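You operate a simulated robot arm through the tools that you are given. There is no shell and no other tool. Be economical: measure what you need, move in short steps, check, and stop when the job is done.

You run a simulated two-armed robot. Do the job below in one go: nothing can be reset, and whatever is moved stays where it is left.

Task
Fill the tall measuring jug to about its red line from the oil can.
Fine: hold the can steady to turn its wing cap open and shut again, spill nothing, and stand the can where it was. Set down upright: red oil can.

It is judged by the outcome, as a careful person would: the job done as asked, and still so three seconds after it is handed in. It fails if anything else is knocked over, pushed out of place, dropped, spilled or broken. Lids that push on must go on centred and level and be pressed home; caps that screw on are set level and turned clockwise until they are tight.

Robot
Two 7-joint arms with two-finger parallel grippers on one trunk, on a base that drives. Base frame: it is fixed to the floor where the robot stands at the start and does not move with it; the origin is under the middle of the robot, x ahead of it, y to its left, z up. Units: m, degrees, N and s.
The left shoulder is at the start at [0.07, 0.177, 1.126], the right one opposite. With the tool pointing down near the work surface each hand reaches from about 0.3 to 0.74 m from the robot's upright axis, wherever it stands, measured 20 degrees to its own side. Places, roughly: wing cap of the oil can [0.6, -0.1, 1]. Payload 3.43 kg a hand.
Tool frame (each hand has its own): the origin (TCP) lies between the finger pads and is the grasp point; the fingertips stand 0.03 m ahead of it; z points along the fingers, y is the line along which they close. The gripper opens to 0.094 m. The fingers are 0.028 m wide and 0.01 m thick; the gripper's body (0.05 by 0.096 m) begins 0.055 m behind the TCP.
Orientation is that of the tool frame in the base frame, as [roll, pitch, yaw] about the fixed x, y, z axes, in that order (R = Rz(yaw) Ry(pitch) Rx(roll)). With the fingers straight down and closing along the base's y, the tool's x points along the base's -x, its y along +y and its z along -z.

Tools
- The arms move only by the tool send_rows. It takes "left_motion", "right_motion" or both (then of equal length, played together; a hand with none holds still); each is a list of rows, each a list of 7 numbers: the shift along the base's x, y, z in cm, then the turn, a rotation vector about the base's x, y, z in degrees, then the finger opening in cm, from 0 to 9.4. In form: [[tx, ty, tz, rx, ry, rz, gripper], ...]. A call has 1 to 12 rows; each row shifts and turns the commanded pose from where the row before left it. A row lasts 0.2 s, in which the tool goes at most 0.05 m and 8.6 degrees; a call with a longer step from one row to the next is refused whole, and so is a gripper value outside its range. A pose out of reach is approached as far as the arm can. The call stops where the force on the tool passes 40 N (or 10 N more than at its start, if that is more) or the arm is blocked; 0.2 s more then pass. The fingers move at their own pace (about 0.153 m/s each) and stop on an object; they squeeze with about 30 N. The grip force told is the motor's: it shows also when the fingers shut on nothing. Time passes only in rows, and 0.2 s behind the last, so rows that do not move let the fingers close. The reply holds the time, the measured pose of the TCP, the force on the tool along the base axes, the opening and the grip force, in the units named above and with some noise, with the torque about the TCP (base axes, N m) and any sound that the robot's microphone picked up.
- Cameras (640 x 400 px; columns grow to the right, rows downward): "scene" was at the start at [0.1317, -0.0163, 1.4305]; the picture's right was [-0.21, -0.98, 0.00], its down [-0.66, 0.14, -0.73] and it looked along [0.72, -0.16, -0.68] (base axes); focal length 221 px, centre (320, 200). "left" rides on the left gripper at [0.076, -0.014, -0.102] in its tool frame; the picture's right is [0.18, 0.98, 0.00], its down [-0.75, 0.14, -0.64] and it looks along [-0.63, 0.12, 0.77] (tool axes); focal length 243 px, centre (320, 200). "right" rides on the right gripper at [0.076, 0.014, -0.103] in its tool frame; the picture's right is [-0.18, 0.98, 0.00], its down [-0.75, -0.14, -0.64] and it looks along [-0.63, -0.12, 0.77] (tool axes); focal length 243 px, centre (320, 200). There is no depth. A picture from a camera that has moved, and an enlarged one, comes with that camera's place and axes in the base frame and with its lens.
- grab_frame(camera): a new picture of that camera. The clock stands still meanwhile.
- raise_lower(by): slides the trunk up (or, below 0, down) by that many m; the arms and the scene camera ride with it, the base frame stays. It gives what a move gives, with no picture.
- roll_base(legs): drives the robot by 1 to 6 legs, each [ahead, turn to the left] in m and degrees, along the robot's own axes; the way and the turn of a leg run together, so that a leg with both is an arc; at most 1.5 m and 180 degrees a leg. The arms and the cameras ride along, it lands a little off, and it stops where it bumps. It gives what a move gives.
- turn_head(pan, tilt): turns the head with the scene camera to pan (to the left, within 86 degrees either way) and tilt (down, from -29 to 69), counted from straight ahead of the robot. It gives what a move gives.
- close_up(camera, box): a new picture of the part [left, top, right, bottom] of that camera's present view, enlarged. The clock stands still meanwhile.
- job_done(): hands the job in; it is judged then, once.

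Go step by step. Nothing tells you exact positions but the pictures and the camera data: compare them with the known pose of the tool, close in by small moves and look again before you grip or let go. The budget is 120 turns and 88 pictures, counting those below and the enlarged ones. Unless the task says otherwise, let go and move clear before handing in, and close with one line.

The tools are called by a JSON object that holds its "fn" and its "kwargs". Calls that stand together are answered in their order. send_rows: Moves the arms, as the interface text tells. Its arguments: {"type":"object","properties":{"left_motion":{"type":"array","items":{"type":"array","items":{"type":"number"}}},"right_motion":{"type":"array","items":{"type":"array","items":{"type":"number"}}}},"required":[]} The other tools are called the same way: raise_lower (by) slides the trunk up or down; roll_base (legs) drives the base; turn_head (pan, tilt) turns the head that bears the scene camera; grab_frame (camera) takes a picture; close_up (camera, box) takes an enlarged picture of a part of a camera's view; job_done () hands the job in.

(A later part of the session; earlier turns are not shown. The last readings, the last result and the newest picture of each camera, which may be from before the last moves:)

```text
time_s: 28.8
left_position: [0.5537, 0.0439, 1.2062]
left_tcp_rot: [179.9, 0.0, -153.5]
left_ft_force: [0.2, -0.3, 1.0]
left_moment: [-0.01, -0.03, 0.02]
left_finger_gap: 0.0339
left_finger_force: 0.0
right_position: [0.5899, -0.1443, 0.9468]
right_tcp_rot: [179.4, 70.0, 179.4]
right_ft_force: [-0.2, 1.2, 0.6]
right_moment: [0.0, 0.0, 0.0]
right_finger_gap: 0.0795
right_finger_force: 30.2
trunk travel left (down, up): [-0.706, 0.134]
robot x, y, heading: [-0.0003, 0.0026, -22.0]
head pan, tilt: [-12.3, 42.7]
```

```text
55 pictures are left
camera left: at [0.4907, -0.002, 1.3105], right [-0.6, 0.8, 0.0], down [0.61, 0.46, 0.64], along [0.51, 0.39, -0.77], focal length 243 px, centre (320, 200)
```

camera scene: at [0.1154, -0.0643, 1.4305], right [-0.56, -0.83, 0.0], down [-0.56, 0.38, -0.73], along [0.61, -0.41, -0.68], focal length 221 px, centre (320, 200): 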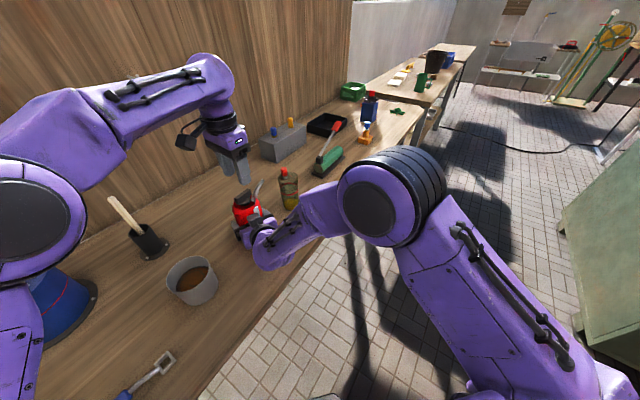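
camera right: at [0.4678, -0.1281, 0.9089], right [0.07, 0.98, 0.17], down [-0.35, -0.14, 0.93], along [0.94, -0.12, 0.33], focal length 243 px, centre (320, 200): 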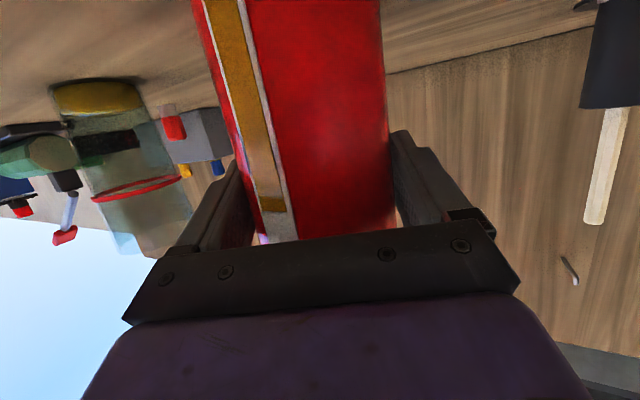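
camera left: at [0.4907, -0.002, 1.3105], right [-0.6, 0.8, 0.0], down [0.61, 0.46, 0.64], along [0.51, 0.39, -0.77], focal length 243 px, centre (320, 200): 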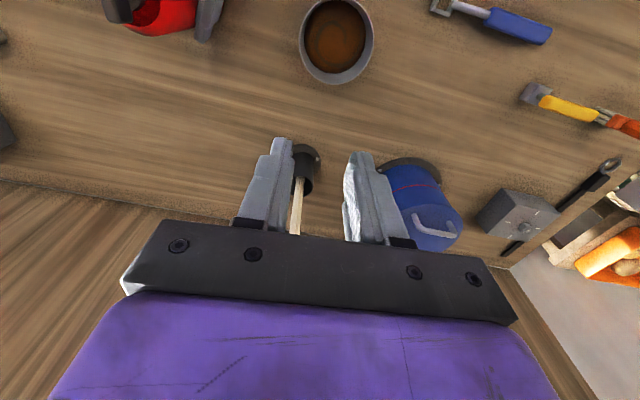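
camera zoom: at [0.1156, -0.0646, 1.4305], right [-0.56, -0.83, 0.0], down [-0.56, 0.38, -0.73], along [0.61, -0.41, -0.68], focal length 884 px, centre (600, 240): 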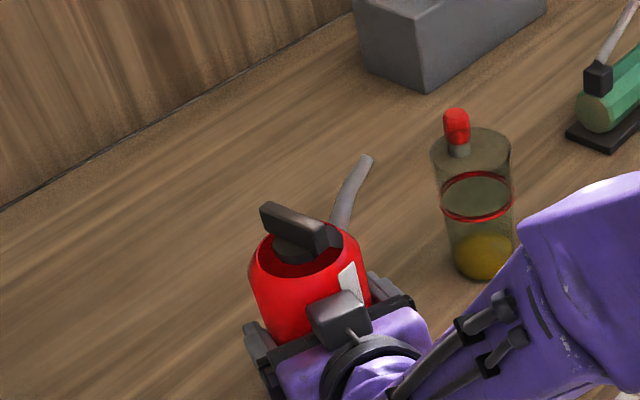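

The wing now sits a quarter turn round. I take the spout tip to be at (0.622, -0.212, 1.047) and the jug axis at (0.664, -0.310) with its rim at z≈0.99 and the red line at z≈0.934. I'll lift the can upright and carry it next to the jug.

{"fn": "send_rows", "kwargs": {"right_motion": [[0, 0, 1, 0, 0, 0, 7], [0, 0, 2, 0, 0, 0, 7], [0, 0, 2.5, 0, 0, 0, 7], [0, 0, 2.5, 0, 0, 0, 7], [0, 0, 2.5, 0, 0, 0, 7], [0.9, -1.9, 0, 0, 0, 0, 7], [0.9, -1.9, 0, 0, 0, 0, 7], [0.8, -1.9, 0, 0, 0, 0, 7], [0, 0, 0, 0, 0, 0, 7]]}}

{"fn": "grab_frame", "kwargs": {"camera": "scene"}}

{"fn": "grab_frame", "kwargs": {"camera": "right"}}

```text
time_s: 30.8
left_position: [0.5554, 0.0446, 1.2073]
left_tcp_rot: [-180.0, 0.0, -153.5]
left_ft_force: [0.4, -0.1, 0.0]
left_moment: [-0.04, -0.04, 0.01]
left_finger_gap: 0.0339
left_finger_force: 0.2
right_position: [0.6168, -0.2008, 1.0505]
right_tcp_rot: [-180.0, 69.9, -179.9]
right_ft_force: [-0.6, 0.9, -3.7]
right_moment: [-0.01, 0.02, -0.02]
right_finger_gap: 0.0791
right_finger_force: 30.1
trunk travel left (down, up): [-0.706, 0.134]
robot x, y, heading: [0.0007, 0.0006, -22.2]
head pan, tilt: [-12.3, 42.7]
```

```text
54 pictures are left
camera scene: at [0.1164, -0.0639, 1.4304], right [-0.56, -0.83, 0.0], down [-0.56, 0.38, -0.73], along [0.61, -0.41, -0.68], focal length 221 px, centre (320, 200)
```

scene: 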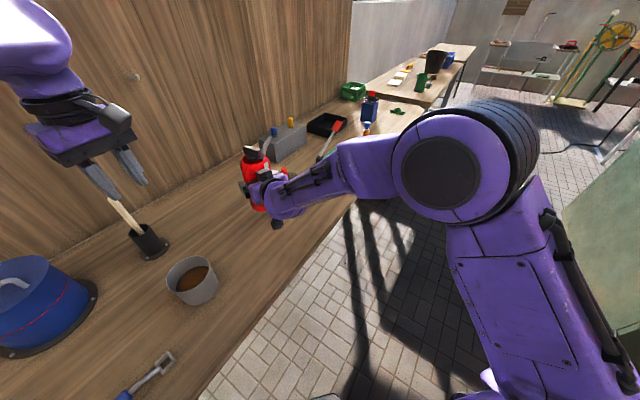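

```text
53 pictures are left
camera right: at [0.4947, -0.1857, 1.0133], right [0.06, 0.98, 0.17], down [-0.34, -0.14, 0.93], along [0.94, -0.12, 0.33], focal length 243 px, centre (320, 200)
```

right: 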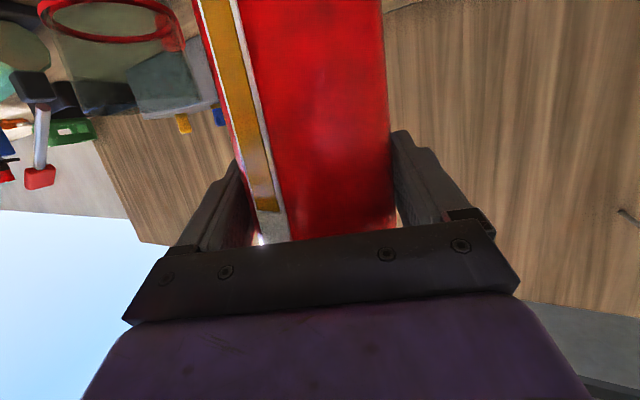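

The can is lifted, weighs about 3.7 N, and sits next to the jug. I'll tilt 40° about the axis perpendicular to the spout, which should be well before oil reaches the tip, and then check the tip position.

{"fn": "send_rows", "kwargs": {"right_motion": [[0, 0, 0, 7.47, 2.86, 0, 7], [0, 0, 0, 7.47, 2.86, 0, 7], [0, 0, 0, 7.47, 2.86, 0, 7], [0, 0, 0, 7.47, 2.86, 0, 7], [0, 0, 0, 7.47, 2.86, 0, 7], [0, 0, 0, 0, 0, 0, 7]]}}

{"fn": "close_up", "kwargs": {"camera": "scene", "box": [210, 130, 330, 230]}}

{"fn": "grab_frame", "kwargs": {"camera": "right"}}

{"fn": "grab_frame", "kwargs": {"camera": "left"}}

```text
time_s: 32.2
left_position: [0.5541, 0.0449, 1.2072]
left_tcp_rot: [180.0, 0.0, -153.5]
left_ft_force: [0.0, -0.2, -0.6]
left_moment: [-0.04, 0.0, 0.01]
left_finger_gap: 0.0338
left_finger_force: 0.2
right_position: [0.6164, -0.202, 1.0516]
right_tcp_rot: [128.6, 39.7, 135.4]
right_ft_force: [0.6, 0.5, -3.8]
right_moment: [0.01, 0.0, 0.04]
right_finger_gap: 0.0793
right_finger_force: 30.2
trunk travel left (down, up): [-0.706, 0.134]
robot x, y, heading: [0.0011, -0.0, -22.2]
head pan, tilt: [-12.3, 42.7]
```

```text
4.00 times, centred on (270, 180) of scene
camera zoom: at [0.1161, -0.0638, 1.4305], right [-0.56, -0.83, 0.0], down [-0.56, 0.38, -0.73], along [0.61, -0.41, -0.68], focal length 884 px, centre (520, 280)
```

zoom: 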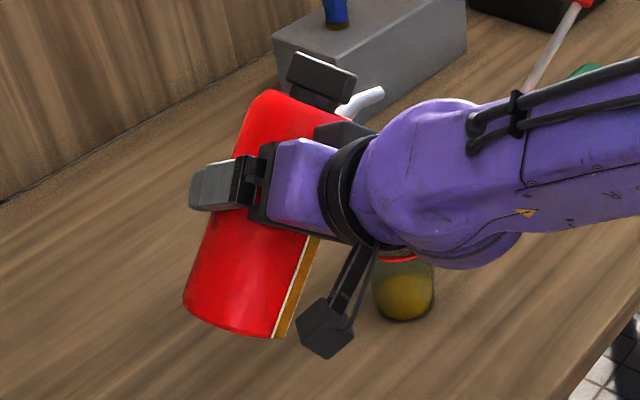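

```text
51 pictures are left
camera right: at [0.4906, -0.1765, 1.0594], right [0.18, 0.68, 0.71], down [-0.13, -0.7, 0.7], along [0.97, -0.22, -0.04], focal length 243 px, centre (320, 200)
```

right: 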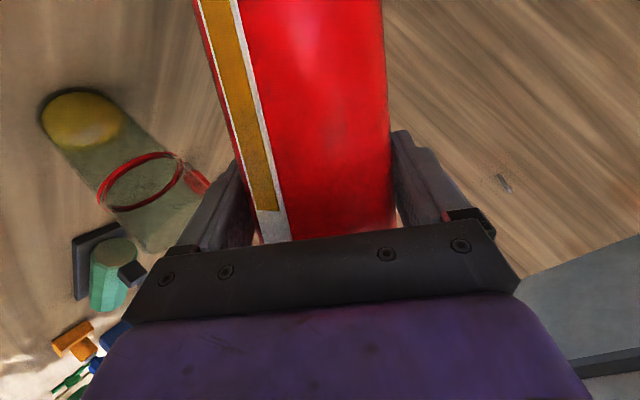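

```text
50 pictures are left
camera left: at [0.4913, -0.0017, 1.3102], right [-0.6, 0.8, 0.0], down [0.61, 0.46, 0.64], along [0.51, 0.39, -0.77], focal length 243 px, centre (320, 200)
```

left: 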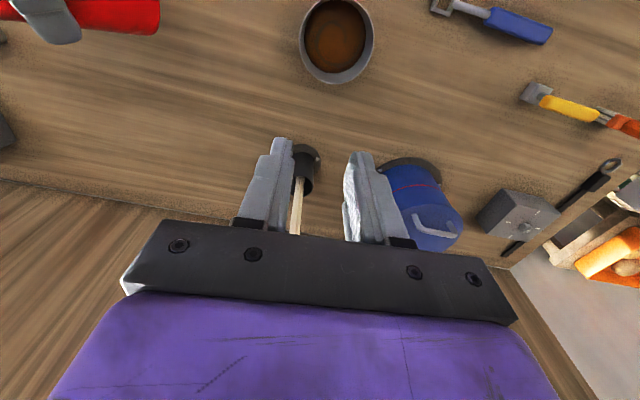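

The right camera sees the jug and its red line well, and the spout tip is predicted over the jug centre. I'll tilt on to 54° and lower slightly.

{"fn": "send_rows", "kwargs": {"right_motion": [[-0.3, 0.3, -1, 6.54, 2.5, 0, 7], [0, 0, -1, 6.54, 2.5, 0, 7]]}}

{"fn": "grab_frame", "kwargs": {"camera": "right"}}

{"fn": "close_up", "kwargs": {"camera": "scene", "box": [210, 130, 330, 230]}}

```text
time_s: 32.8
left_position: [0.5546, 0.0438, 1.2066]
left_tcp_rot: [180.0, 0.0, -153.4]
left_ft_force: [-0.7, 0.7, 0.2]
left_moment: [0.02, -0.01, -0.01]
left_finger_gap: 0.0342
left_finger_force: 0.1
right_position: [0.6144, -0.1983, 1.0318]
right_tcp_rot: [122.3, 26.8, 131.9]
right_ft_force: [0.6, -0.6, -3.6]
right_moment: [0.02, 0.01, 0.05]
right_finger_gap: 0.0792
right_finger_force: 30.2
trunk travel left (down, up): [-0.706, 0.134]
robot x, y, heading: [-0.002, -0.0011, -22.1]
head pan, tilt: [-12.3, 42.7]
```

```text
49 pictures are left
camera right: at [0.4896, -0.178, 1.0551], right [0.25, 0.51, 0.83], down [-0.08, -0.84, 0.54], along [0.97, -0.2, -0.17], focal length 243 px, centre (320, 200)
```

right: 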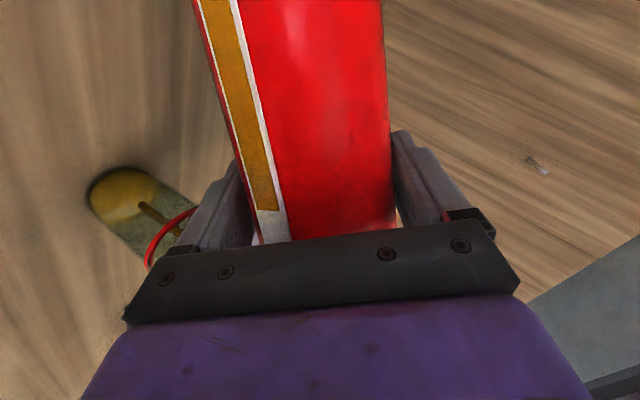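

```text
4.00 times, centred on (270, 180) of scene
camera zoom: at [0.1167, -0.0654, 1.4304], right [-0.56, -0.83, 0.0], down [-0.56, 0.38, -0.73], along [0.61, -0.41, -0.68], focal length 884 px, centre (520, 280)
```

zoom: 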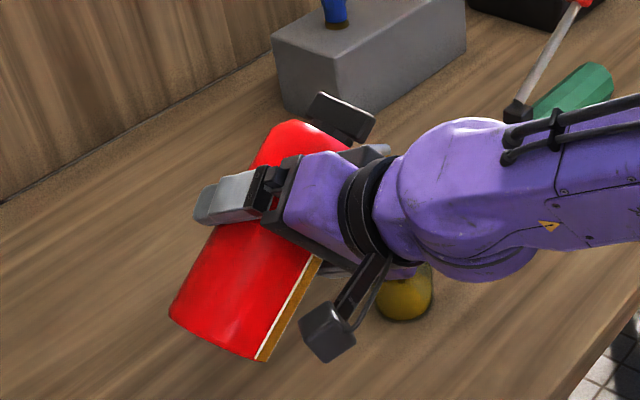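

Oil is already flowing in a thin stream inside the jug. I'll hold this tilt for a second and check the level.

{"fn": "send_rows", "kwargs": {"right_motion": [[0, 0, 0, 0, 0, 0, 7], [0, 0, 0, 0, 0, 0, 7], [0, 0, 0, 0, 0, 0, 7], [0, 0, 0, 0, 0, 0, 7]]}}

{"fn": "close_up", "kwargs": {"camera": "right", "box": [60, 130, 240, 280]}}

```text
time_s: 33.8
left_position: [0.5542, 0.044, 1.2053]
left_tcp_rot: [-180.0, 0.0, -153.5]
left_ft_force: [-0.3, -0.4, -0.7]
left_moment: [0.0, -0.02, -0.02]
left_finger_gap: 0.0339
left_finger_force: 0.1
right_position: [0.6137, -0.1985, 1.0322]
right_tcp_rot: [122.1, 26.9, 132.1]
right_ft_force: [0.2, 0.0, -3.6]
right_moment: [-0.03, 0.02, 0.03]
right_finger_gap: 0.0793
right_finger_force: 29.8
trunk travel left (down, up): [-0.706, 0.134]
robot x, y, heading: [-0.0008, -0.0024, -22.2]
head pan, tilt: [-12.3, 42.7]
```

```text
2.67 times, centred on (150, 205) of right
camera zoom: at [0.4893, -0.1774, 1.0553], right [0.25, 0.51, 0.83], down [-0.08, -0.84, 0.54], along [0.97, -0.2, -0.17], focal length 647 px, centre (773, 187)
```

zoom: 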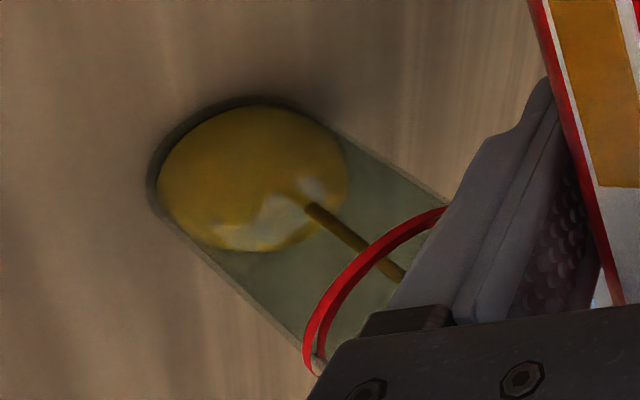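

The stream lands well inside the jug and the flow is gentle. I'll keep pouring for about 2 s.

{"fn": "send_rows", "kwargs": {"right_motion": [[0, 0, 0, 0, 0, 0, 7], [0, 0, 0, 0, 0, 0, 7], [0, 0, 0, 0, 0, 0, 7], [0, 0, 0, 0, 0, 0, 7], [0, 0, 0, 0, 0, 0, 7], [0, 0, 0, 0, 0, 0, 7], [0, 0, 0, 0, 0, 0, 7], [0, 0, 0, 0, 0, 0, 7], [0, 0, 0, 0, 0, 0, 7], [0, 0, 0, 0, 0, 0, 7]]}}

{"fn": "close_up", "kwargs": {"camera": "right", "box": [60, 130, 240, 280]}}

```text
time_s: 36.0
left_position: [0.5548, 0.0438, 1.2076]
left_tcp_rot: [-179.9, 0.0, -153.4]
left_ft_force: [-0.3, -0.2, 0.2]
left_moment: [0.0, 0.03, 0.02]
left_finger_gap: 0.034
left_finger_force: 0.1
right_position: [0.6133, -0.1985, 1.032]
right_tcp_rot: [122.1, 26.8, 132.0]
right_ft_force: [0.0, 0.6, -3.1]
right_moment: [-0.02, -0.01, 0.0]
right_finger_gap: 0.0794
right_finger_force: 29.5
trunk travel left (down, up): [-0.706, 0.134]
robot x, y, heading: [0.0004, -0.001, -22.1]
head pan, tilt: [-12.3, 42.7]
```

```text
2.67 times, centred on (150, 205) of right
camera zoom: at [0.4893, -0.1773, 1.0553], right [0.25, 0.51, 0.83], down [-0.08, -0.84, 0.54], along [0.97, -0.2, -0.17], focal length 647 px, centre (773, 187)
```

zoom: 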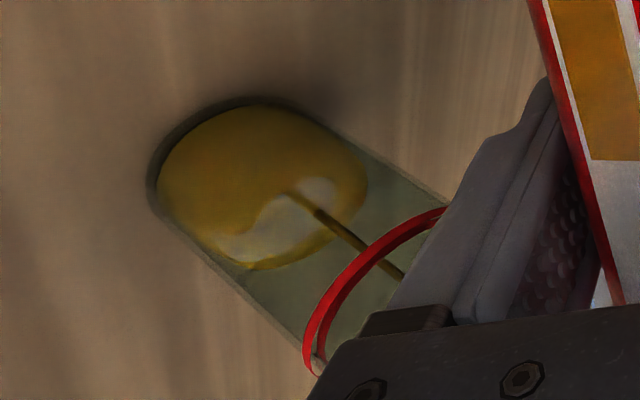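

The flow is slowing as the can empties, and the level is rising. I'll tilt 6° more and continue for a second.

{"fn": "send_rows", "kwargs": {"right_motion": [[0, 0, 0, 2.8, 1.07, 0, 7], [0, 0, 0, 2.8, 1.07, 0, 7], [0, 0, 0, 0, 0, 0, 7], [0, 0, 0, 0, 0, 0, 7], [0, 0, 0, 0, 0, 0, 7], [0, 0, 0, 0, 0, 0, 7]]}}

{"fn": "close_up", "kwargs": {"camera": "right", "box": [60, 130, 240, 280]}}

```text
time_s: 37.4
left_position: [0.5538, 0.0449, 1.2059]
left_tcp_rot: [-180.0, 0.1, -153.5]
left_ft_force: [-0.2, 0.4, 0.1]
left_moment: [-0.01, -0.01, -0.01]
left_finger_gap: 0.0339
left_finger_force: 0.0
right_position: [0.6135, -0.1979, 1.031]
right_tcp_rot: [119.8, 21.3, 131.0]
right_ft_force: [-0.3, -0.9, -3.6]
right_moment: [-0.02, 0.01, -0.01]
right_finger_gap: 0.0793
right_finger_force: 29.6
trunk travel left (down, up): [-0.706, 0.134]
robot x, y, heading: [-0.0011, 0.0015, -22.3]
head pan, tilt: [-12.3, 42.7]
```

```text
2.67 times, centred on (150, 205) of right
camera zoom: at [0.4897, -0.1798, 1.0618], right [0.28, 0.42, 0.86], down [-0.06, -0.89, 0.46], along [0.96, -0.18, -0.22], focal length 647 px, centre (773, 187)
```

zoom: 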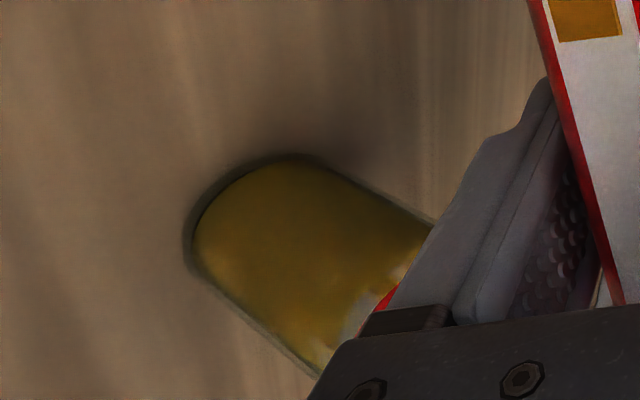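

The level came up quickly and is now close to the red line. I'll tip back up at once.

{"fn": "send_rows", "kwargs": {"right_motion": [[0, 0, 0.5, -7.9, -3.03, 0, 7], [0, 0, 0.5, -7.9, -3.03, 0, 7], [0, 0, 0, -7.47, -2.86, 0, 7], [0, 0, 0, 0, 0, 0, 7]]}}

{"fn": "grab_frame", "kwargs": {"camera": "right"}}

```text
time_s: 38.4
left_position: [0.5546, 0.0433, 1.2058]
left_tcp_rot: [-180.0, -0.1, -153.4]
left_ft_force: [0.6, 0.2, 0.2]
left_moment: [0.01, 0.01, -0.03]
left_finger_gap: 0.0339
left_finger_force: 0.1
right_position: [0.6149, -0.1981, 1.0439]
right_tcp_rot: [131.5, 44.2, 137.5]
right_ft_force: [-0.4, 0.1, -3.7]
right_moment: [-0.01, 0.03, 0.0]
right_finger_gap: 0.0794
right_finger_force: 29.8
trunk travel left (down, up): [-0.706, 0.134]
robot x, y, heading: [0.0009, 0.0021, -22.3]
head pan, tilt: [-12.3, 42.7]
```

```text
44 pictures are left
camera right: at [0.4877, -0.1732, 1.0439], right [0.16, 0.74, 0.66], down [-0.16, -0.64, 0.76], along [0.98, -0.22, 0.01], focal length 243 px, centre (320, 200)
```

right: 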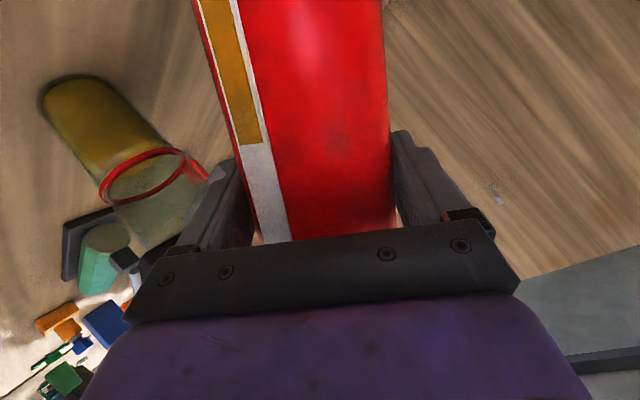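

{"fn": "close_up", "kwargs": {"camera": "right", "box": [30, 60, 240, 260]}}

```text
2.00 times, centred on (135, 160) of right
camera zoom: at [0.4877, -0.1732, 1.0439], right [0.16, 0.74, 0.66], down [-0.16, -0.64, 0.76], along [0.98, -0.22, 0.01], focal length 485 px, centre (690, 280)
```

zoom: 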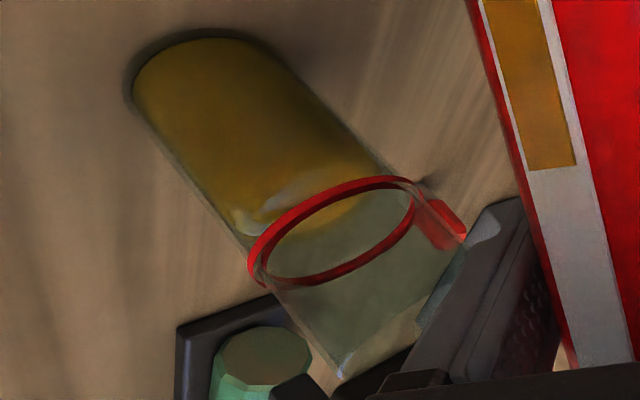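

The oil sits roughly 0.7–1 cm below the line. I'll top up with a short tilt to about 58°, looking before going further.

{"fn": "send_rows", "kwargs": {"right_motion": [[0, 0, -0.5, 7.47, 2.86, 0, 7], [0, 0, -0.5, 7.47, 2.86, 0, 7], [0, 0, 0, 6.54, 2.5, 0, 7]]}}

{"fn": "close_up", "kwargs": {"camera": "right", "box": [60, 130, 240, 280]}}

```text
time_s: 39.2
left_position: [0.5527, 0.0431, 1.2076]
left_tcp_rot: [-179.9, -0.1, -153.5]
left_ft_force: [0.0, 0.3, -0.7]
left_moment: [0.02, 0.02, 0.01]
left_finger_gap: 0.0341
left_finger_force: 0.0
right_position: [0.6133, -0.1978, 1.0333]
right_tcp_rot: [120.5, 23.0, 131.3]
right_ft_force: [0.0, 0.3, -3.7]
right_moment: [0.03, 0.0, -0.01]
right_finger_gap: 0.0793
right_finger_force: 30.0
trunk travel left (down, up): [-0.706, 0.134]
robot x, y, heading: [0.0018, 0.0004, -22.3]
head pan, tilt: [-12.3, 42.7]
```

```text
2.67 times, centred on (150, 205) of right
camera zoom: at [0.4897, -0.1795, 1.0606], right [0.27, 0.45, 0.85], down [-0.06, -0.87, 0.48], along [0.96, -0.18, -0.21], focal length 647 px, centre (773, 187)
```

zoom: 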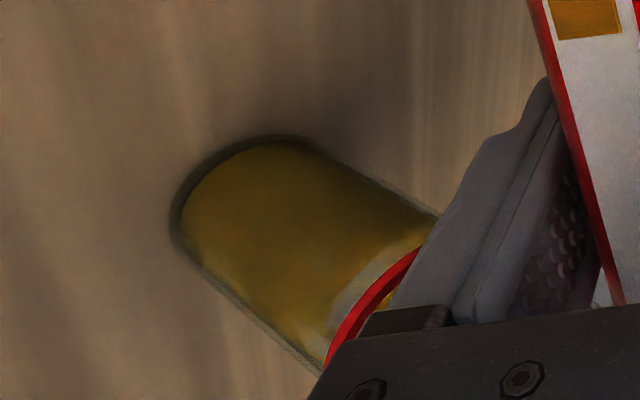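

The gauge on the can hasn't changed, so nothing flows at 58°. I'll tilt 4° more and hold briefly.

{"fn": "send_rows", "kwargs": {"right_motion": [[0, 0, 0, 3.74, 1.43, 0, 7], [0, 0, 0, 0, 0, 0, 7]]}}

{"fn": "close_up", "kwargs": {"camera": "right", "box": [60, 130, 240, 280]}}

```text
time_s: 39.8
left_position: [0.5541, 0.0454, 1.2061]
left_tcp_rot: [-180.0, 0.1, -153.5]
left_ft_force: [0.1, 0.4, 0.0]
left_moment: [0.0, -0.02, -0.02]
left_finger_gap: 0.0342
left_finger_force: 0.1
right_position: [0.6139, -0.1975, 1.0324]
right_tcp_rot: [119.0, 19.3, 130.7]
right_ft_force: [0.1, 0.1, -3.6]
right_moment: [0.0, 0.01, -0.02]
right_finger_gap: 0.0791
right_finger_force: 30.0
trunk travel left (down, up): [-0.706, 0.134]
robot x, y, heading: [-0.0014, 0.0018, -22.0]
head pan, tilt: [-12.3, 42.7]
```

```text
2.67 times, centred on (150, 205) of right
camera zoom: at [0.4908, -0.1813, 1.0651], right [0.29, 0.39, 0.87], down [-0.05, -0.9, 0.43], along [0.96, -0.17, -0.24], focal length 647 px, centre (773, 187)
```

zoom: 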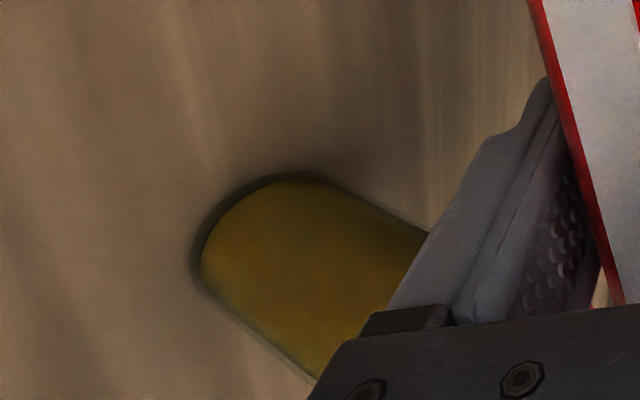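

The gauge dropped noticeably. I'll tip back immediately and check the level.

{"fn": "send_rows", "kwargs": {"right_motion": [[0, 0, 0.5, -7.9, -3.03, 0, 7], [0, 0, 0.5, -7.9, -3.03, 0, 7], [0, 0, 0, -7.9, -3.03, 0, 7], [0, 0, 0, 0, 0, 0, 7]]}}

{"fn": "close_up", "kwargs": {"camera": "right", "box": [30, 60, 240, 260]}}

```text
time_s: 40.8
left_position: [0.5545, 0.0434, 1.2055]
left_tcp_rot: [180.0, 0.1, -153.4]
left_ft_force: [-0.4, 0.3, 0.7]
left_moment: [-0.05, -0.01, -0.01]
left_finger_gap: 0.034
left_finger_force: 0.1
right_position: [0.6152, -0.1978, 1.0418]
right_tcp_rot: [130.6, 42.9, 136.9]
right_ft_force: [-0.6, 0.3, -3.6]
right_moment: [0.02, -0.01, -0.02]
right_finger_gap: 0.0795
right_finger_force: 30.1
trunk travel left (down, up): [-0.706, 0.134]
robot x, y, heading: [0.0008, 0.0024, -22.3]
head pan, tilt: [-12.3, 42.7]
```

```text
2.00 times, centred on (135, 160) of right
camera zoom: at [0.4881, -0.1736, 1.0456], right [0.16, 0.72, 0.67], down [-0.15, -0.66, 0.74], along [0.98, -0.22, 0.0], focal length 485 px, centre (690, 280)
```

zoom: 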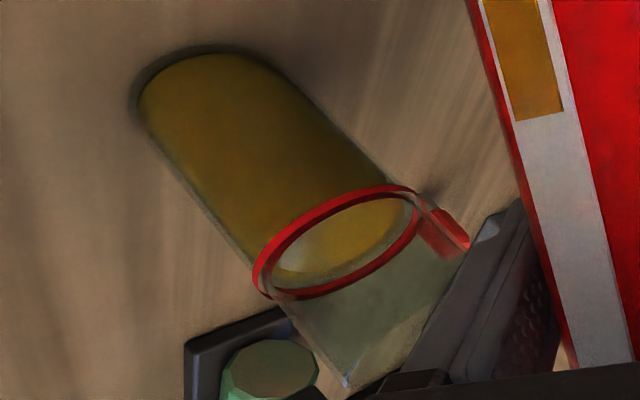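

The oil surface now sits at the red line. I'll bring the can fully upright while still beside the jug.

{"fn": "send_rows", "kwargs": {"right_motion": [[0, 0, 0.5, -7.47, -2.86, 0, 7], [0, 0, 0.3, -7.47, -2.86, 0, 7], [0, 0, 0, -7.47, -2.86, 0, 7], [0, 0, 0, -7.47, -2.86, 0, 7], [0, 0, 0, -4.1, -1.57, 0, 7], [0, 0, 0, 0, 0, 0, 7]]}}

{"fn": "grab_frame", "kwargs": {"camera": "right"}}

```text
time_s: 42.2
left_position: [0.5546, 0.0431, 1.2059]
left_tcp_rot: [-180.0, 0.0, -153.5]
left_ft_force: [-0.7, 0.1, -0.1]
left_moment: [-0.02, -0.02, 0.01]
left_finger_gap: 0.0338
left_finger_force: 0.1
right_position: [0.6149, -0.2128, 1.0603]
right_tcp_rot: [173.1, 70.5, 171.8]
right_ft_force: [0.5, 0.0, -4.2]
right_moment: [0.0, -0.01, -0.04]
right_finger_gap: 0.0792
right_finger_force: 29.9
trunk travel left (down, up): [-0.706, 0.134]
robot x, y, heading: [0.0019, 0.0037, -22.0]
head pan, tilt: [-12.3, 42.7]
```

```text
39 pictures are left
camera right: at [0.4941, -0.1937, 1.0215], right [0.09, 0.97, 0.21], down [-0.36, -0.17, 0.92], along [0.93, -0.16, 0.34], focal length 243 px, centre (320, 200)
```

right: 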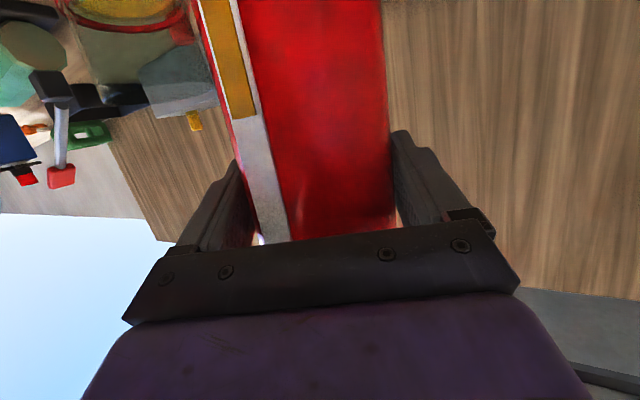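

The pose is slightly off. I'll let it settle and re-read.

{"fn": "send_rows", "kwargs": {"right_motion": [[0, 0, 0, 0, 0, 0, 7], [0, 0, 0, 0, 0, 0, 7]]}}

```text
time_s: 42.8
left_position: [0.5536, 0.0445, 1.2056]
left_tcp_rot: [179.9, 0.0, -153.5]
left_ft_force: [-0.1, -0.3, 0.0]
left_moment: [-0.03, 0.01, 0.01]
left_finger_gap: 0.0339
left_finger_force: 0.0
right_position: [0.615, -0.2122, 1.0601]
right_tcp_rot: [173.0, 70.5, 171.8]
right_ft_force: [1.2, 0.2, -3.7]
right_moment: [-0.01, 0.04, -0.01]
right_finger_gap: 0.0793
right_finger_force: 29.9
trunk travel left (down, up): [-0.706, 0.134]
robot x, y, heading: [-0.0008, -0.0032, -22.3]
head pan, tilt: [-12.3, 42.7]
```

There is a residual rotation of only about 2.7°. I'll correct it while carrying the can back above its original spot.

{"fn": "send_rows", "kwargs": {"right_motion": [[0, 1, 0, -1.05, 0.33, 0.78, 7], [-0.6, 2, 0, -1.05, 0.33, 0.78, 7], [-1, 2, 0, 0, 0, 0, 7], [-0.9, 1.8, 0, 0, 0, 0, 7], [0, 0, 0, 0, 0, 0, 7], [0, 0, 0, 0, 0, 0, 7]]}}

{"fn": "close_up", "kwargs": {"camera": "scene", "box": [190, 120, 350, 220]}}

```text
time_s: 44.4
left_position: [0.553, 0.0446, 1.2065]
left_tcp_rot: [179.9, -0.1, -153.6]
left_ft_force: [0.3, -0.2, 0.4]
left_moment: [0.0, -0.01, -0.01]
left_finger_gap: 0.0341
left_finger_force: 0.1
right_position: [0.5967, -0.1603, 1.0792]
right_tcp_rot: [172.0, 70.8, 170.9]
right_ft_force: [0.5, 0.4, -4.1]
right_moment: [-0.01, 0.0, 0.05]
right_finger_gap: 0.0795
right_finger_force: 29.8
trunk travel left (down, up): [-0.706, 0.134]
robot x, y, heading: [0.0052, -0.0023, -22.2]
head pan, tilt: [-12.3, 42.7]
stopped in row 6 (right hand): the arm was blocked; the commanded pose is now the measured one
```

```text
4.00 times, centred on (270, 170) of scene
camera zoom: at [0.116, -0.0643, 1.4305], right [-0.56, -0.83, 0.0], down [-0.56, 0.38, -0.73], along [0.61, -0.41, -0.68], focal length 884 px, centre (520, 320)
```

zoom: 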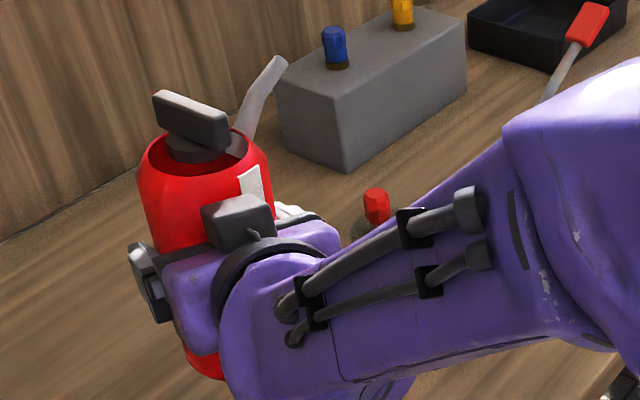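

The arm reports being blocked, though no force shows at the tool. I'll look at the whole arm.

{"fn": "grab_frame", "kwargs": {"camera": "scene"}}

{"fn": "grab_frame", "kwargs": {"camera": "left"}}

```text
37 pictures are left
camera scene: at [0.116, -0.0643, 1.4305], right [-0.56, -0.83, 0.0], down [-0.56, 0.38, -0.73], along [0.61, -0.41, -0.68], focal length 221 px, centre (320, 200)
```

scene: 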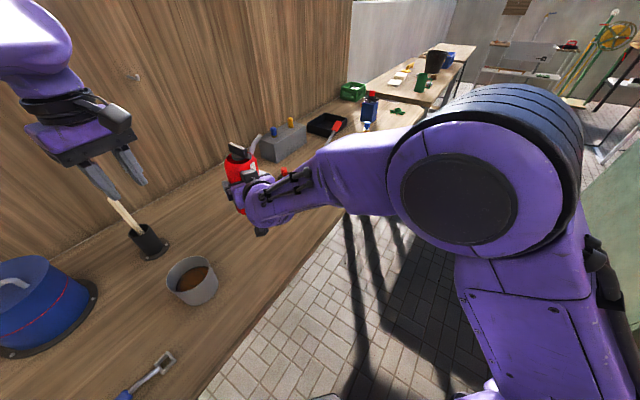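

```text
36 pictures are left
camera left: at [0.4912, -0.002, 1.3103], right [-0.6, 0.8, 0.0], down [0.61, 0.46, 0.64], along [0.51, 0.39, -0.77], focal length 243 px, centre (320, 200)
```

left: 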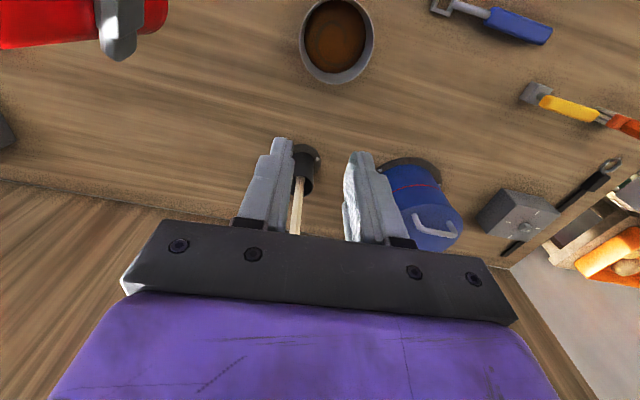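

The elbow has ridden up. I'll try lowering toward the original spot together with the small rotation correction, which should relieve the arm posture.

{"fn": "send_rows", "kwargs": {"right_motion": [[0, 0.4, -1.5, -0.6, 0.2, 0.45, 7], [0, 0.4, -1.5, -0.6, 0.2, 0.45, 7], [-0.3, 0.4, -1.5, -0.6, 0.2, 0.45, 7], [-0.3, 0.4, -1.5, -0.6, 0.2, 0.45, 7], [0, 0, 0, 0, 0, 0, 7]]}}

```text
time_s: 45.8
left_position: [0.554, 0.0458, 1.2066]
left_tcp_rot: [-179.9, 0.1, -153.6]
left_ft_force: [0.3, 1.0, 0.1]
left_moment: [0.05, -0.03, -0.07]
left_finger_gap: 0.034
left_finger_force: 0.1
right_position: [0.5995, -0.172, 1.0476]
right_tcp_rot: [166.2, 71.6, 163.9]
right_ft_force: [-0.3, 0.6, -4.0]
right_moment: [0.01, 0.0, -0.04]
right_finger_gap: 0.0794
right_finger_force: 30.3
trunk travel left (down, up): [-0.706, 0.134]
robot x, y, heading: [0.0014, -0.0021, -21.9]
head pan, tilt: [-12.3, 42.7]
stopped in row 5 (right hand): the arm was blocked; the commanded pose is now the measured one
```

Still blocked: the elbow is high and close to the head. I'll extend the hand forward, clear of the jug, so the elbow can come down, and correct the orientation there.

{"fn": "send_rows", "kwargs": {"right_motion": [[2, 0, 0, 0, 0, 0, 7], [2, 0.5, 0, 0, 0, 0, 7], [2, 0.5, 0, 0, 0, 0, 7], [1.5, 0.5, 0, 0, 0, 0, 7], [0, 0, 0, 0, 0, 0, 7], [0, 0, 0, 0, 0, 0, 7]]}}

{"fn": "grab_frame", "kwargs": {"camera": "scene"}}

```text
time_s: 47.2
left_position: [0.5539, 0.0454, 1.2063]
left_tcp_rot: [-180.0, 0.0, -153.6]
left_ft_force: [0.1, 0.5, 0.1]
left_moment: [-0.03, 0.01, 0.02]
left_finger_gap: 0.0338
left_finger_force: 0.1
right_position: [0.6782, -0.177, 1.0545]
right_tcp_rot: [161.3, 71.5, 157.4]
right_ft_force: [-0.7, -0.4, -3.1]
right_moment: [-0.02, 0.03, -0.04]
right_finger_gap: 0.0792
right_finger_force: 29.7
trunk travel left (down, up): [-0.706, 0.134]
robot x, y, heading: [-0.0009, 0.0019, -22.2]
head pan, tilt: [-12.3, 42.7]
```

```text
35 pictures are left
camera scene: at [0.1163, -0.0644, 1.4304], right [-0.56, -0.83, 0.0], down [-0.56, 0.38, -0.73], along [0.61, -0.41, -0.68], focal length 221 px, centre (320, 200)
```

scene: 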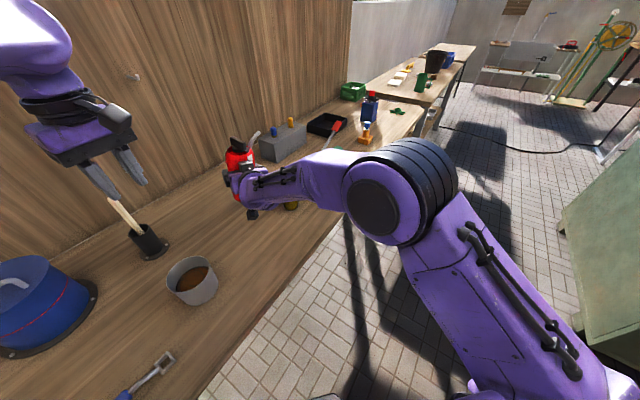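

The arm is freer here. I'll correct the can's orientation at this spot.

{"fn": "send_rows", "kwargs": {"right_motion": [[0, 0, 0, -1.8, 0.9, 1.6, 7], [0, 0, 0, -1.8, 0.9, 1.6, 7], [0, 0, 0, -1.9, 0.9, 1.7, 7], [0, 0, 0, 0, 0, 0, 7], [0, 0, 0, 0, 0, 0, 7]]}}

```text
time_s: 48.4
left_position: [0.5541, 0.0446, 1.207]
left_tcp_rot: [-180.0, 0.0, -153.5]
left_ft_force: [-0.1, 0.3, 0.9]
left_moment: [-0.01, -0.02, 0.03]
left_finger_gap: 0.0345
left_finger_force: 0.0
right_position: [0.6783, -0.1759, 1.0534]
right_tcp_rot: [179.0, 69.7, 179.1]
right_ft_force: [0.0, 0.1, -3.8]
right_moment: [-0.01, 0.0, -0.01]
right_finger_gap: 0.0792
right_finger_force: 30.3
trunk travel left (down, up): [-0.706, 0.134]
robot x, y, heading: [0.0033, -0.0008, -22.1]
head pan, tilt: [-12.3, 42.7]
```

The orientation is restored. I'll lower partway here and then come back along x to the original spot, staying just above the bench.

{"fn": "send_rows", "kwargs": {"right_motion": [[0, 1.1, -2, 0, 0, 0, 7], [0, 1.1, -2, 0, 0, 0, 7], [0, 1.0, -2, 0, 0, 0, 7], [0, 0, -2, 0, 0, 0, 7], [-2, 0, 0, 0, 0, 0, 7], [-2, 0, 0, 0, 0, 0, 7], [-2, 0, 0, 0, 0, 0, 7], [-2, 0, 0, 0, 0, 0, 7], [-0.8, 0, 0, 0, 0, 0, 7], [0, 0, 0, 0, 0, 0, 7]]}}

{"fn": "close_up", "kwargs": {"camera": "scene", "box": [190, 140, 310, 240]}}

```text
time_s: 50.6
left_position: [0.554, 0.045, 1.2065]
left_tcp_rot: [-180.0, 0.0, -153.5]
left_ft_force: [1.3, -0.1, 0.9]
left_moment: [0.03, 0.0, 0.0]
left_finger_gap: 0.0337
left_finger_force: 0.1
right_position: [0.5844, -0.134, 0.9531]
right_tcp_rot: [-179.9, 67.8, -179.2]
right_ft_force: [0.8, -0.8, -4.5]
right_moment: [0.0, 0.04, 0.02]
right_finger_gap: 0.0793
right_finger_force: 29.6
trunk travel left (down, up): [-0.706, 0.134]
robot x, y, heading: [-0.0037, -0.0014, -22.1]
head pan, tilt: [-12.3, 42.7]
```

```text
4.00 times, centred on (250, 190) of scene
camera zoom: at [0.1164, -0.0643, 1.4304], right [-0.56, -0.83, 0.0], down [-0.56, 0.38, -0.73], along [0.61, -0.41, -0.68], focal length 884 px, centre (600, 240)
```

zoom: 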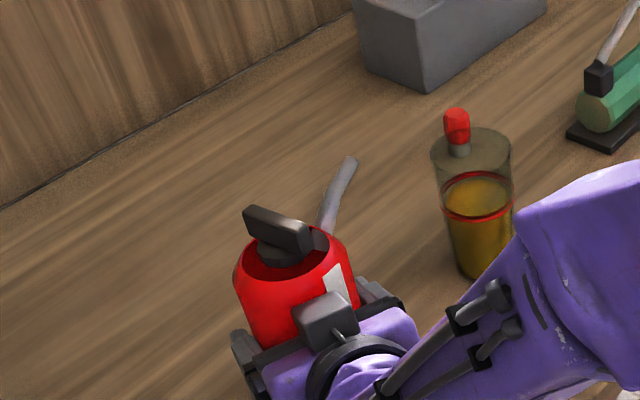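

The jug looks right, with the oil at the line. I'll fine-correct the can pose to its original spot and angle before lowering the last millimetres.

{"fn": "send_rows", "kwargs": {"right_motion": [[0.3, -0.5, 0.4, 0.3, -1.1, -0.35, 7], [0.25, -0.5, 0, 0.25, -1.1, -0.35, 7], [0, 0, 0, 0, 0, 0, 7], [0, 0, 0, 0, 0, 0, 7]]}}

```text
time_s: 51.6
left_position: [0.5547, 0.0444, 1.2066]
left_tcp_rot: [-179.9, 0.1, -153.5]
left_ft_force: [0.1, -0.4, -0.3]
left_moment: [-0.01, -0.03, -0.02]
left_finger_gap: 0.034
left_finger_force: 0.1
right_position: [0.5938, -0.1411, 0.9718]
right_tcp_rot: [178.9, 71.5, 179.2]
right_ft_force: [-0.5, -0.7, -3.7]
right_moment: [0.0, 0.02, 0.02]
right_finger_gap: 0.0791
right_finger_force: 30.1
trunk travel left (down, up): [-0.706, 0.134]
robot x, y, heading: [0.001, -0.0043, -22.3]
head pan, tilt: [-12.3, 42.7]
```

The arm had been lagging and is now a bit off the other way. I'll make a small correction and settle.

{"fn": "send_rows", "kwargs": {"right_motion": [[-0.3, -0.3, -0.6, 0.3, 1.4, 0, 7], [0, 0, 0, 0, 0, 0, 7], [0, 0, 0, 0, 0, 0, 7], [0, 0, 0, 0, 0, 0, 7]]}}

```text
time_s: 52.6
left_position: [0.5546, 0.0443, 1.2063]
left_tcp_rot: [-179.9, 0.0, -153.5]
left_ft_force: [0.1, -0.1, 0.5]
left_moment: [-0.01, 0.02, 0.01]
left_finger_gap: 0.034
left_finger_force: 0.1
right_position: [0.5893, -0.1436, 0.967]
right_tcp_rot: [179.0, 70.2, 179.5]
right_ft_force: [0.8, -0.1, -3.8]
right_moment: [0.0, 0.0, -0.01]
right_finger_gap: 0.0793
right_finger_force: 29.5
trunk travel left (down, up): [-0.706, 0.134]
robot x, y, heading: [-0.0005, -0.0009, -22.0]
head pan, tilt: [-12.3, 42.7]
```

The pose matches the original within a millimetre. I'll lower the can to the bench slowly.

{"fn": "send_rows", "kwargs": {"right_motion": [[0, 0, -0.7, 0, 0, 0, 7], [0, 0, -0.7, 0, 0, 0, 7], [0, 0, -0.4, 0, 0, 0, 7], [0, 0, -0.2, 0, 0, 0, 7], [0, 0, 0, 0, 0, 0, 7]]}}

{"fn": "close_up", "kwargs": {"camera": "scene", "box": [190, 140, 310, 240]}}

```text
time_s: 53.8
left_position: [0.5527, 0.0436, 1.2061]
left_tcp_rot: [-180.0, 0.0, -153.5]
left_ft_force: [0.5, -0.2, 0.2]
left_moment: [0.0, -0.02, 0.01]
left_finger_gap: 0.034
left_finger_force: 0.0
right_position: [0.5933, -0.1489, 0.952]
right_tcp_rot: [177.3, 70.7, 177.2]
right_ft_force: [0.6, -0.4, -2.8]
right_moment: [0.0, 0.01, 0.02]
right_finger_gap: 0.0793
right_finger_force: 30.3
trunk travel left (down, up): [-0.706, 0.134]
robot x, y, heading: [-0.0009, 0.0016, -22.0]
head pan, tilt: [-12.3, 42.7]
```

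```text
4.00 times, centred on (250, 190) of scene
camera zoom: at [0.1163, -0.0643, 1.4304], right [-0.56, -0.83, 0.0], down [-0.56, 0.38, -0.73], along [0.61, -0.41, -0.68], focal length 884 px, centre (600, 240)
```

zoom: 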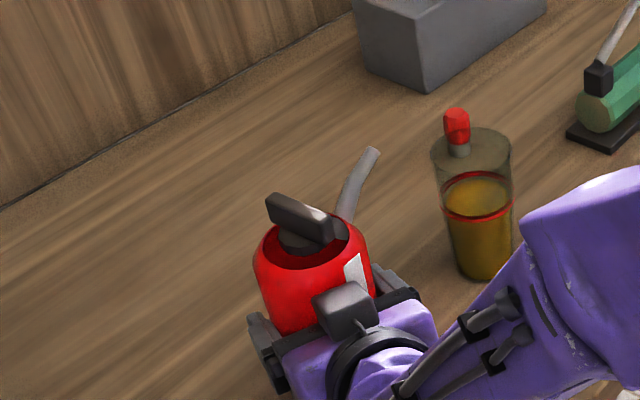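

The arm nears a joint limit when it lowers. I'll return to the good pose slightly higher and use the trunk to lower the can instead.

{"fn": "send_rows", "kwargs": {"right_motion": [[-0.2, 0.3, 0.8, -0.4, 0.3, 0.25, 7], [-0.2, 0.2, 0.7, -0.4, 0.2, 0.25, 7], [0, 0, 0, 0, 0, 0, 7], [0, 0, 0, 0, 0, 0, 7], [0, 0, 0, 0, 0, 0, 7]]}}

```text
time_s: 55.0
left_position: [0.554, 0.0447, 1.2047]
left_tcp_rot: [-180.0, 0.0, -153.6]
left_ft_force: [0.4, 0.2, -0.2]
left_moment: [0.01, 0.02, -0.03]
left_finger_gap: 0.034
left_finger_force: 0.1
right_position: [0.5854, -0.1474, 0.9514]
right_tcp_rot: [178.7, 68.5, 178.6]
right_ft_force: [-0.5, -0.4, -2.9]
right_moment: [0.01, 0.05, -0.03]
right_finger_gap: 0.0793
right_finger_force: 30.1
trunk travel left (down, up): [-0.706, 0.134]
robot x, y, heading: [0.0031, 0.0003, -22.1]
head pan, tilt: [-12.3, 42.7]
```

The solution is stuck near the limit. I'll go forward and up where the arm is free, restore the pose, and then use the trunk to lower.

{"fn": "send_rows", "kwargs": {"right_motion": [[1, 0, 1.5, 0, 0, 0, 7], [2, 0.2, 1.5, 0, 0, 0, 7], [2, 0.2, 0, 0, 0, 0, 7], [1, 0, 0, 0, 0, 0, 7], [0, 0, 0, 0, 0, 0, 7], [0, 0, 0, 0, 0, 0, 7]]}}

```text
time_s: 56.4
left_position: [0.5531, 0.0453, 1.2067]
left_tcp_rot: [180.0, 0.0, -153.5]
left_ft_force: [0.1, 1.0, 0.1]
left_moment: [-0.03, -0.03, -0.02]
left_finger_gap: 0.034
left_finger_force: 0.1
right_position: [0.6488, -0.1404, 0.9969]
right_tcp_rot: [-179.4, 70.1, -179.0]
right_ft_force: [0.5, -0.3, -2.6]
right_moment: [0.01, 0.01, -0.01]
right_finger_gap: 0.0792
right_finger_force: 30.2
trunk travel left (down, up): [-0.706, 0.134]
robot x, y, heading: [0.0001, -0.0028, -22.3]
head pan, tilt: [-12.3, 42.7]
```

Restored. I'll lower the trunk 3 cm, then move the hand back over the original spot at this freer relative height.

{"fn": "raise_lower", "kwargs": {"by": -0.03}}

{"fn": "send_rows", "kwargs": {"right_motion": [[-1.5, -0.1, 0, 0.5, 0, -0.35, 7], [-1.5, -0.1, 0, 0, 0, 0, 7], [-1.5, -0.1, 0, 0, 0, 0, 7], [-1.4, -0.1, 0, 0, 0, 0, 7], [0, 0, 0, 0, 0, 0, 7], [0, 0, 0, 0, 0, 0, 7], [0, 0, 0, 0, 0, 0, 7]]}}

```text
time_s: 57.1
left_position: [0.5531, 0.0457, 1.1765]
left_tcp_rot: [-180.0, 0.1, -153.4]
left_ft_force: [-0.1, 0.3, 0.2]
left_moment: [0.0, 0.03, -0.03]
left_finger_gap: 0.0338
left_finger_force: 0.1
right_position: [0.6485, -0.1407, 0.9648]
right_tcp_rot: [-178.8, 70.1, -178.6]
right_ft_force: [-0.4, 0.0, -3.6]
right_moment: [0.0, 0.0, -0.03]
right_finger_gap: 0.0793
right_finger_force: 30.2
trunk travel left (down, up): [-0.676, 0.164]
robot x, y, heading: [0.0013, -0.0018, -22.0]
head pan, tilt: [-12.3, 42.7]
```

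```text
time_s: 58.9
left_position: [0.5546, 0.043, 1.1773]
left_tcp_rot: [180.0, 0.0, -153.5]
left_ft_force: [0.8, -0.9, -0.3]
left_moment: [0.02, 0.0, -0.02]
left_finger_gap: 0.034
left_finger_force: 0.0
right_position: [0.5819, -0.1471, 0.9343]
right_tcp_rot: [175.1, 66.7, 174.8]
right_ft_force: [0.3, 0.4, -3.3]
right_moment: [0.03, 0.01, -0.01]
right_finger_gap: 0.079
right_finger_force: 29.7
trunk travel left (down, up): [-0.676, 0.164]
robot x, y, heading: [-0.0059, -0.0023, -22.0]
head pan, tilt: [-12.3, 42.7]
stopped in row 7 (right hand): the arm was blocked; the commanded pose is now the measured one
```

The pose drifted low. I'll look at the can and bench before moving again.

{"fn": "grab_frame", "kwargs": {"camera": "scene"}}

{"fn": "grab_frame", "kwargs": {"camera": "right"}}

```text
32 pictures are left
camera scene: at [0.1161, -0.0646, 1.4004], right [-0.56, -0.83, 0.0], down [-0.56, 0.38, -0.73], along [0.61, -0.41, -0.68], focal length 221 px, centre (320, 200)
```

scene: 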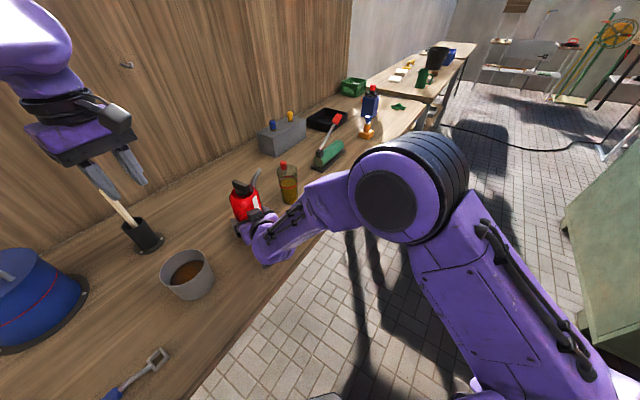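

```text
31 pictures are left
camera right: at [0.458, -0.1281, 0.9038], right [0.08, 0.98, 0.2], down [-0.29, -0.17, 0.94], along [0.95, -0.14, 0.27], focal length 243 px, centre (320, 200)
```

right: 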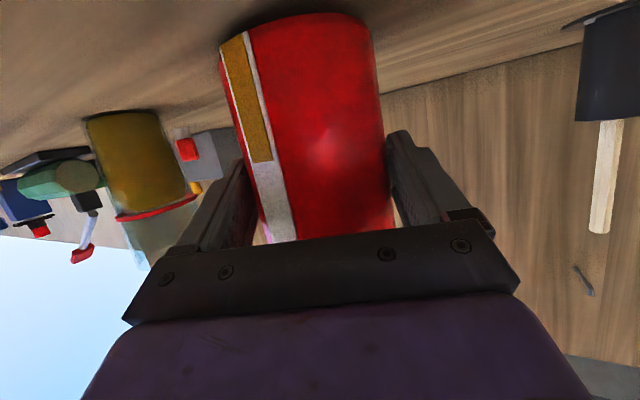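

The can slid a little in the grip and is already on the bench. I'll check how upright it stands.

{"fn": "close_up", "kwargs": {"camera": "scene", "box": [190, 150, 310, 250]}}

```text
4.00 times, centred on (250, 200) of scene
camera zoom: at [0.1161, -0.0646, 1.4004], right [-0.56, -0.83, 0.0], down [-0.56, 0.38, -0.73], along [0.61, -0.41, -0.68], focal length 884 px, centre (600, 200)
```

zoom: 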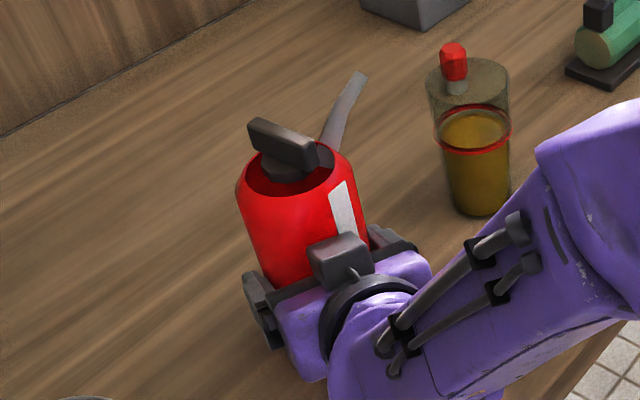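

The can is tilted about 3° forward with one edge on the bench. I'll lift a few millimetres and straighten it before letting go.

{"fn": "send_rows", "kwargs": {"right_motion": [[0.3, 0.1, 0.8, -0.6, -1.1, 0.2, 7], [0.3, 0.1, 0.2, -0.6, -1.1, 0.2, 7], [0, 0, 0, -0.6, -1.1, 0.2, 7], [0, 0, 0, 0, 0, 0, 7], [0, 0, 0, 0, 0, 0, 7], [0, 0, 0, 0, 0, 0, 7]]}}

```text
time_s: 60.3
left_position: [0.5533, 0.0442, 1.1762]
left_tcp_rot: [179.9, -0.1, -153.6]
left_ft_force: [0.4, -0.1, 0.2]
left_moment: [0.03, 0.02, 0.01]
left_finger_gap: 0.034
left_finger_force: 0.1
right_position: [0.5907, -0.1535, 0.9497]
right_tcp_rot: [176.2, 70.4, 175.4]
right_ft_force: [-0.8, 0.4, -2.7]
right_moment: [-0.01, 0.06, 0.01]
right_finger_gap: 0.0789
right_finger_force: 29.8
trunk travel left (down, up): [-0.676, 0.164]
robot x, y, heading: [0.0025, -0.0017, -22.3]
head pan, tilt: [-12.3, 42.7]
```

The pitch is restored. I'll correct y by 9 mm and the small remaining roll.

{"fn": "send_rows", "kwargs": {"right_motion": [[0, 0.5, 0, -0.7, 0, 0.2, 7], [0, 0.4, 0, -0.7, 0, 0.2, 7], [0, 0, 0, 0, 0, 0, 7], [0, 0, 0, 0, 0, 0, 7], [0, 0, 0, 0, 0, 0, 7]]}}

{"fn": "grab_frame", "kwargs": {"camera": "right"}}

{"fn": "close_up", "kwargs": {"camera": "scene", "box": [190, 150, 310, 250]}}

```text
time_s: 61.5
left_position: [0.5533, 0.0454, 1.1764]
left_tcp_rot: [180.0, 0.0, -153.5]
left_ft_force: [-0.3, -0.4, 1.0]
left_moment: [0.01, 0.0, -0.01]
left_finger_gap: 0.0339
left_finger_force: 0.0
right_position: [0.5949, -0.1543, 0.9536]
right_tcp_rot: [176.5, 70.5, 174.8]
right_ft_force: [0.0, 0.3, -3.8]
right_moment: [0.02, 0.02, -0.01]
right_finger_gap: 0.0789
right_finger_force: 29.7
trunk travel left (down, up): [-0.676, 0.164]
robot x, y, heading: [-0.0042, 0.0007, -22.1]
head pan, tilt: [-12.3, 42.7]
```

```text
29 pictures are left
camera right: at [0.4725, -0.1334, 0.9151], right [0.09, 0.98, 0.19], down [-0.36, -0.15, 0.92], along [0.93, -0.16, 0.34], focal length 243 px, centre (320, 200)
```

right: 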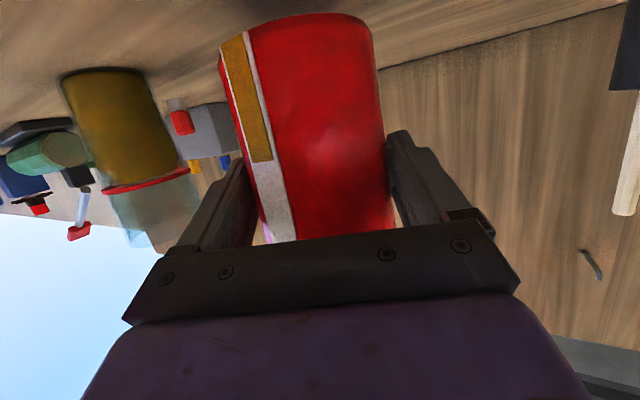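

```text
4.00 times, centred on (250, 200) of scene
camera zoom: at [0.1161, -0.0642, 1.4004], right [-0.56, -0.83, 0.0], down [-0.56, 0.38, -0.73], along [0.61, -0.41, -0.68], focal length 884 px, centre (600, 200)
```

zoom: 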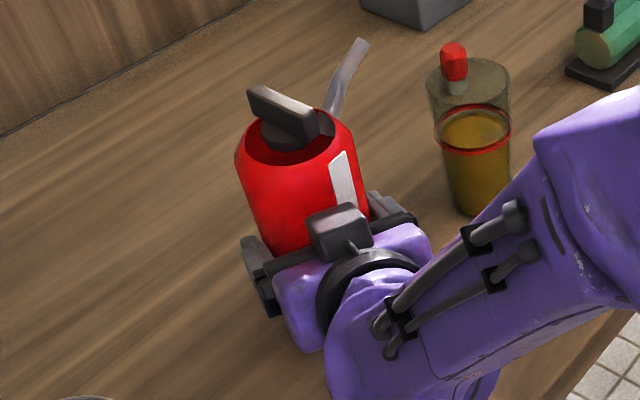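

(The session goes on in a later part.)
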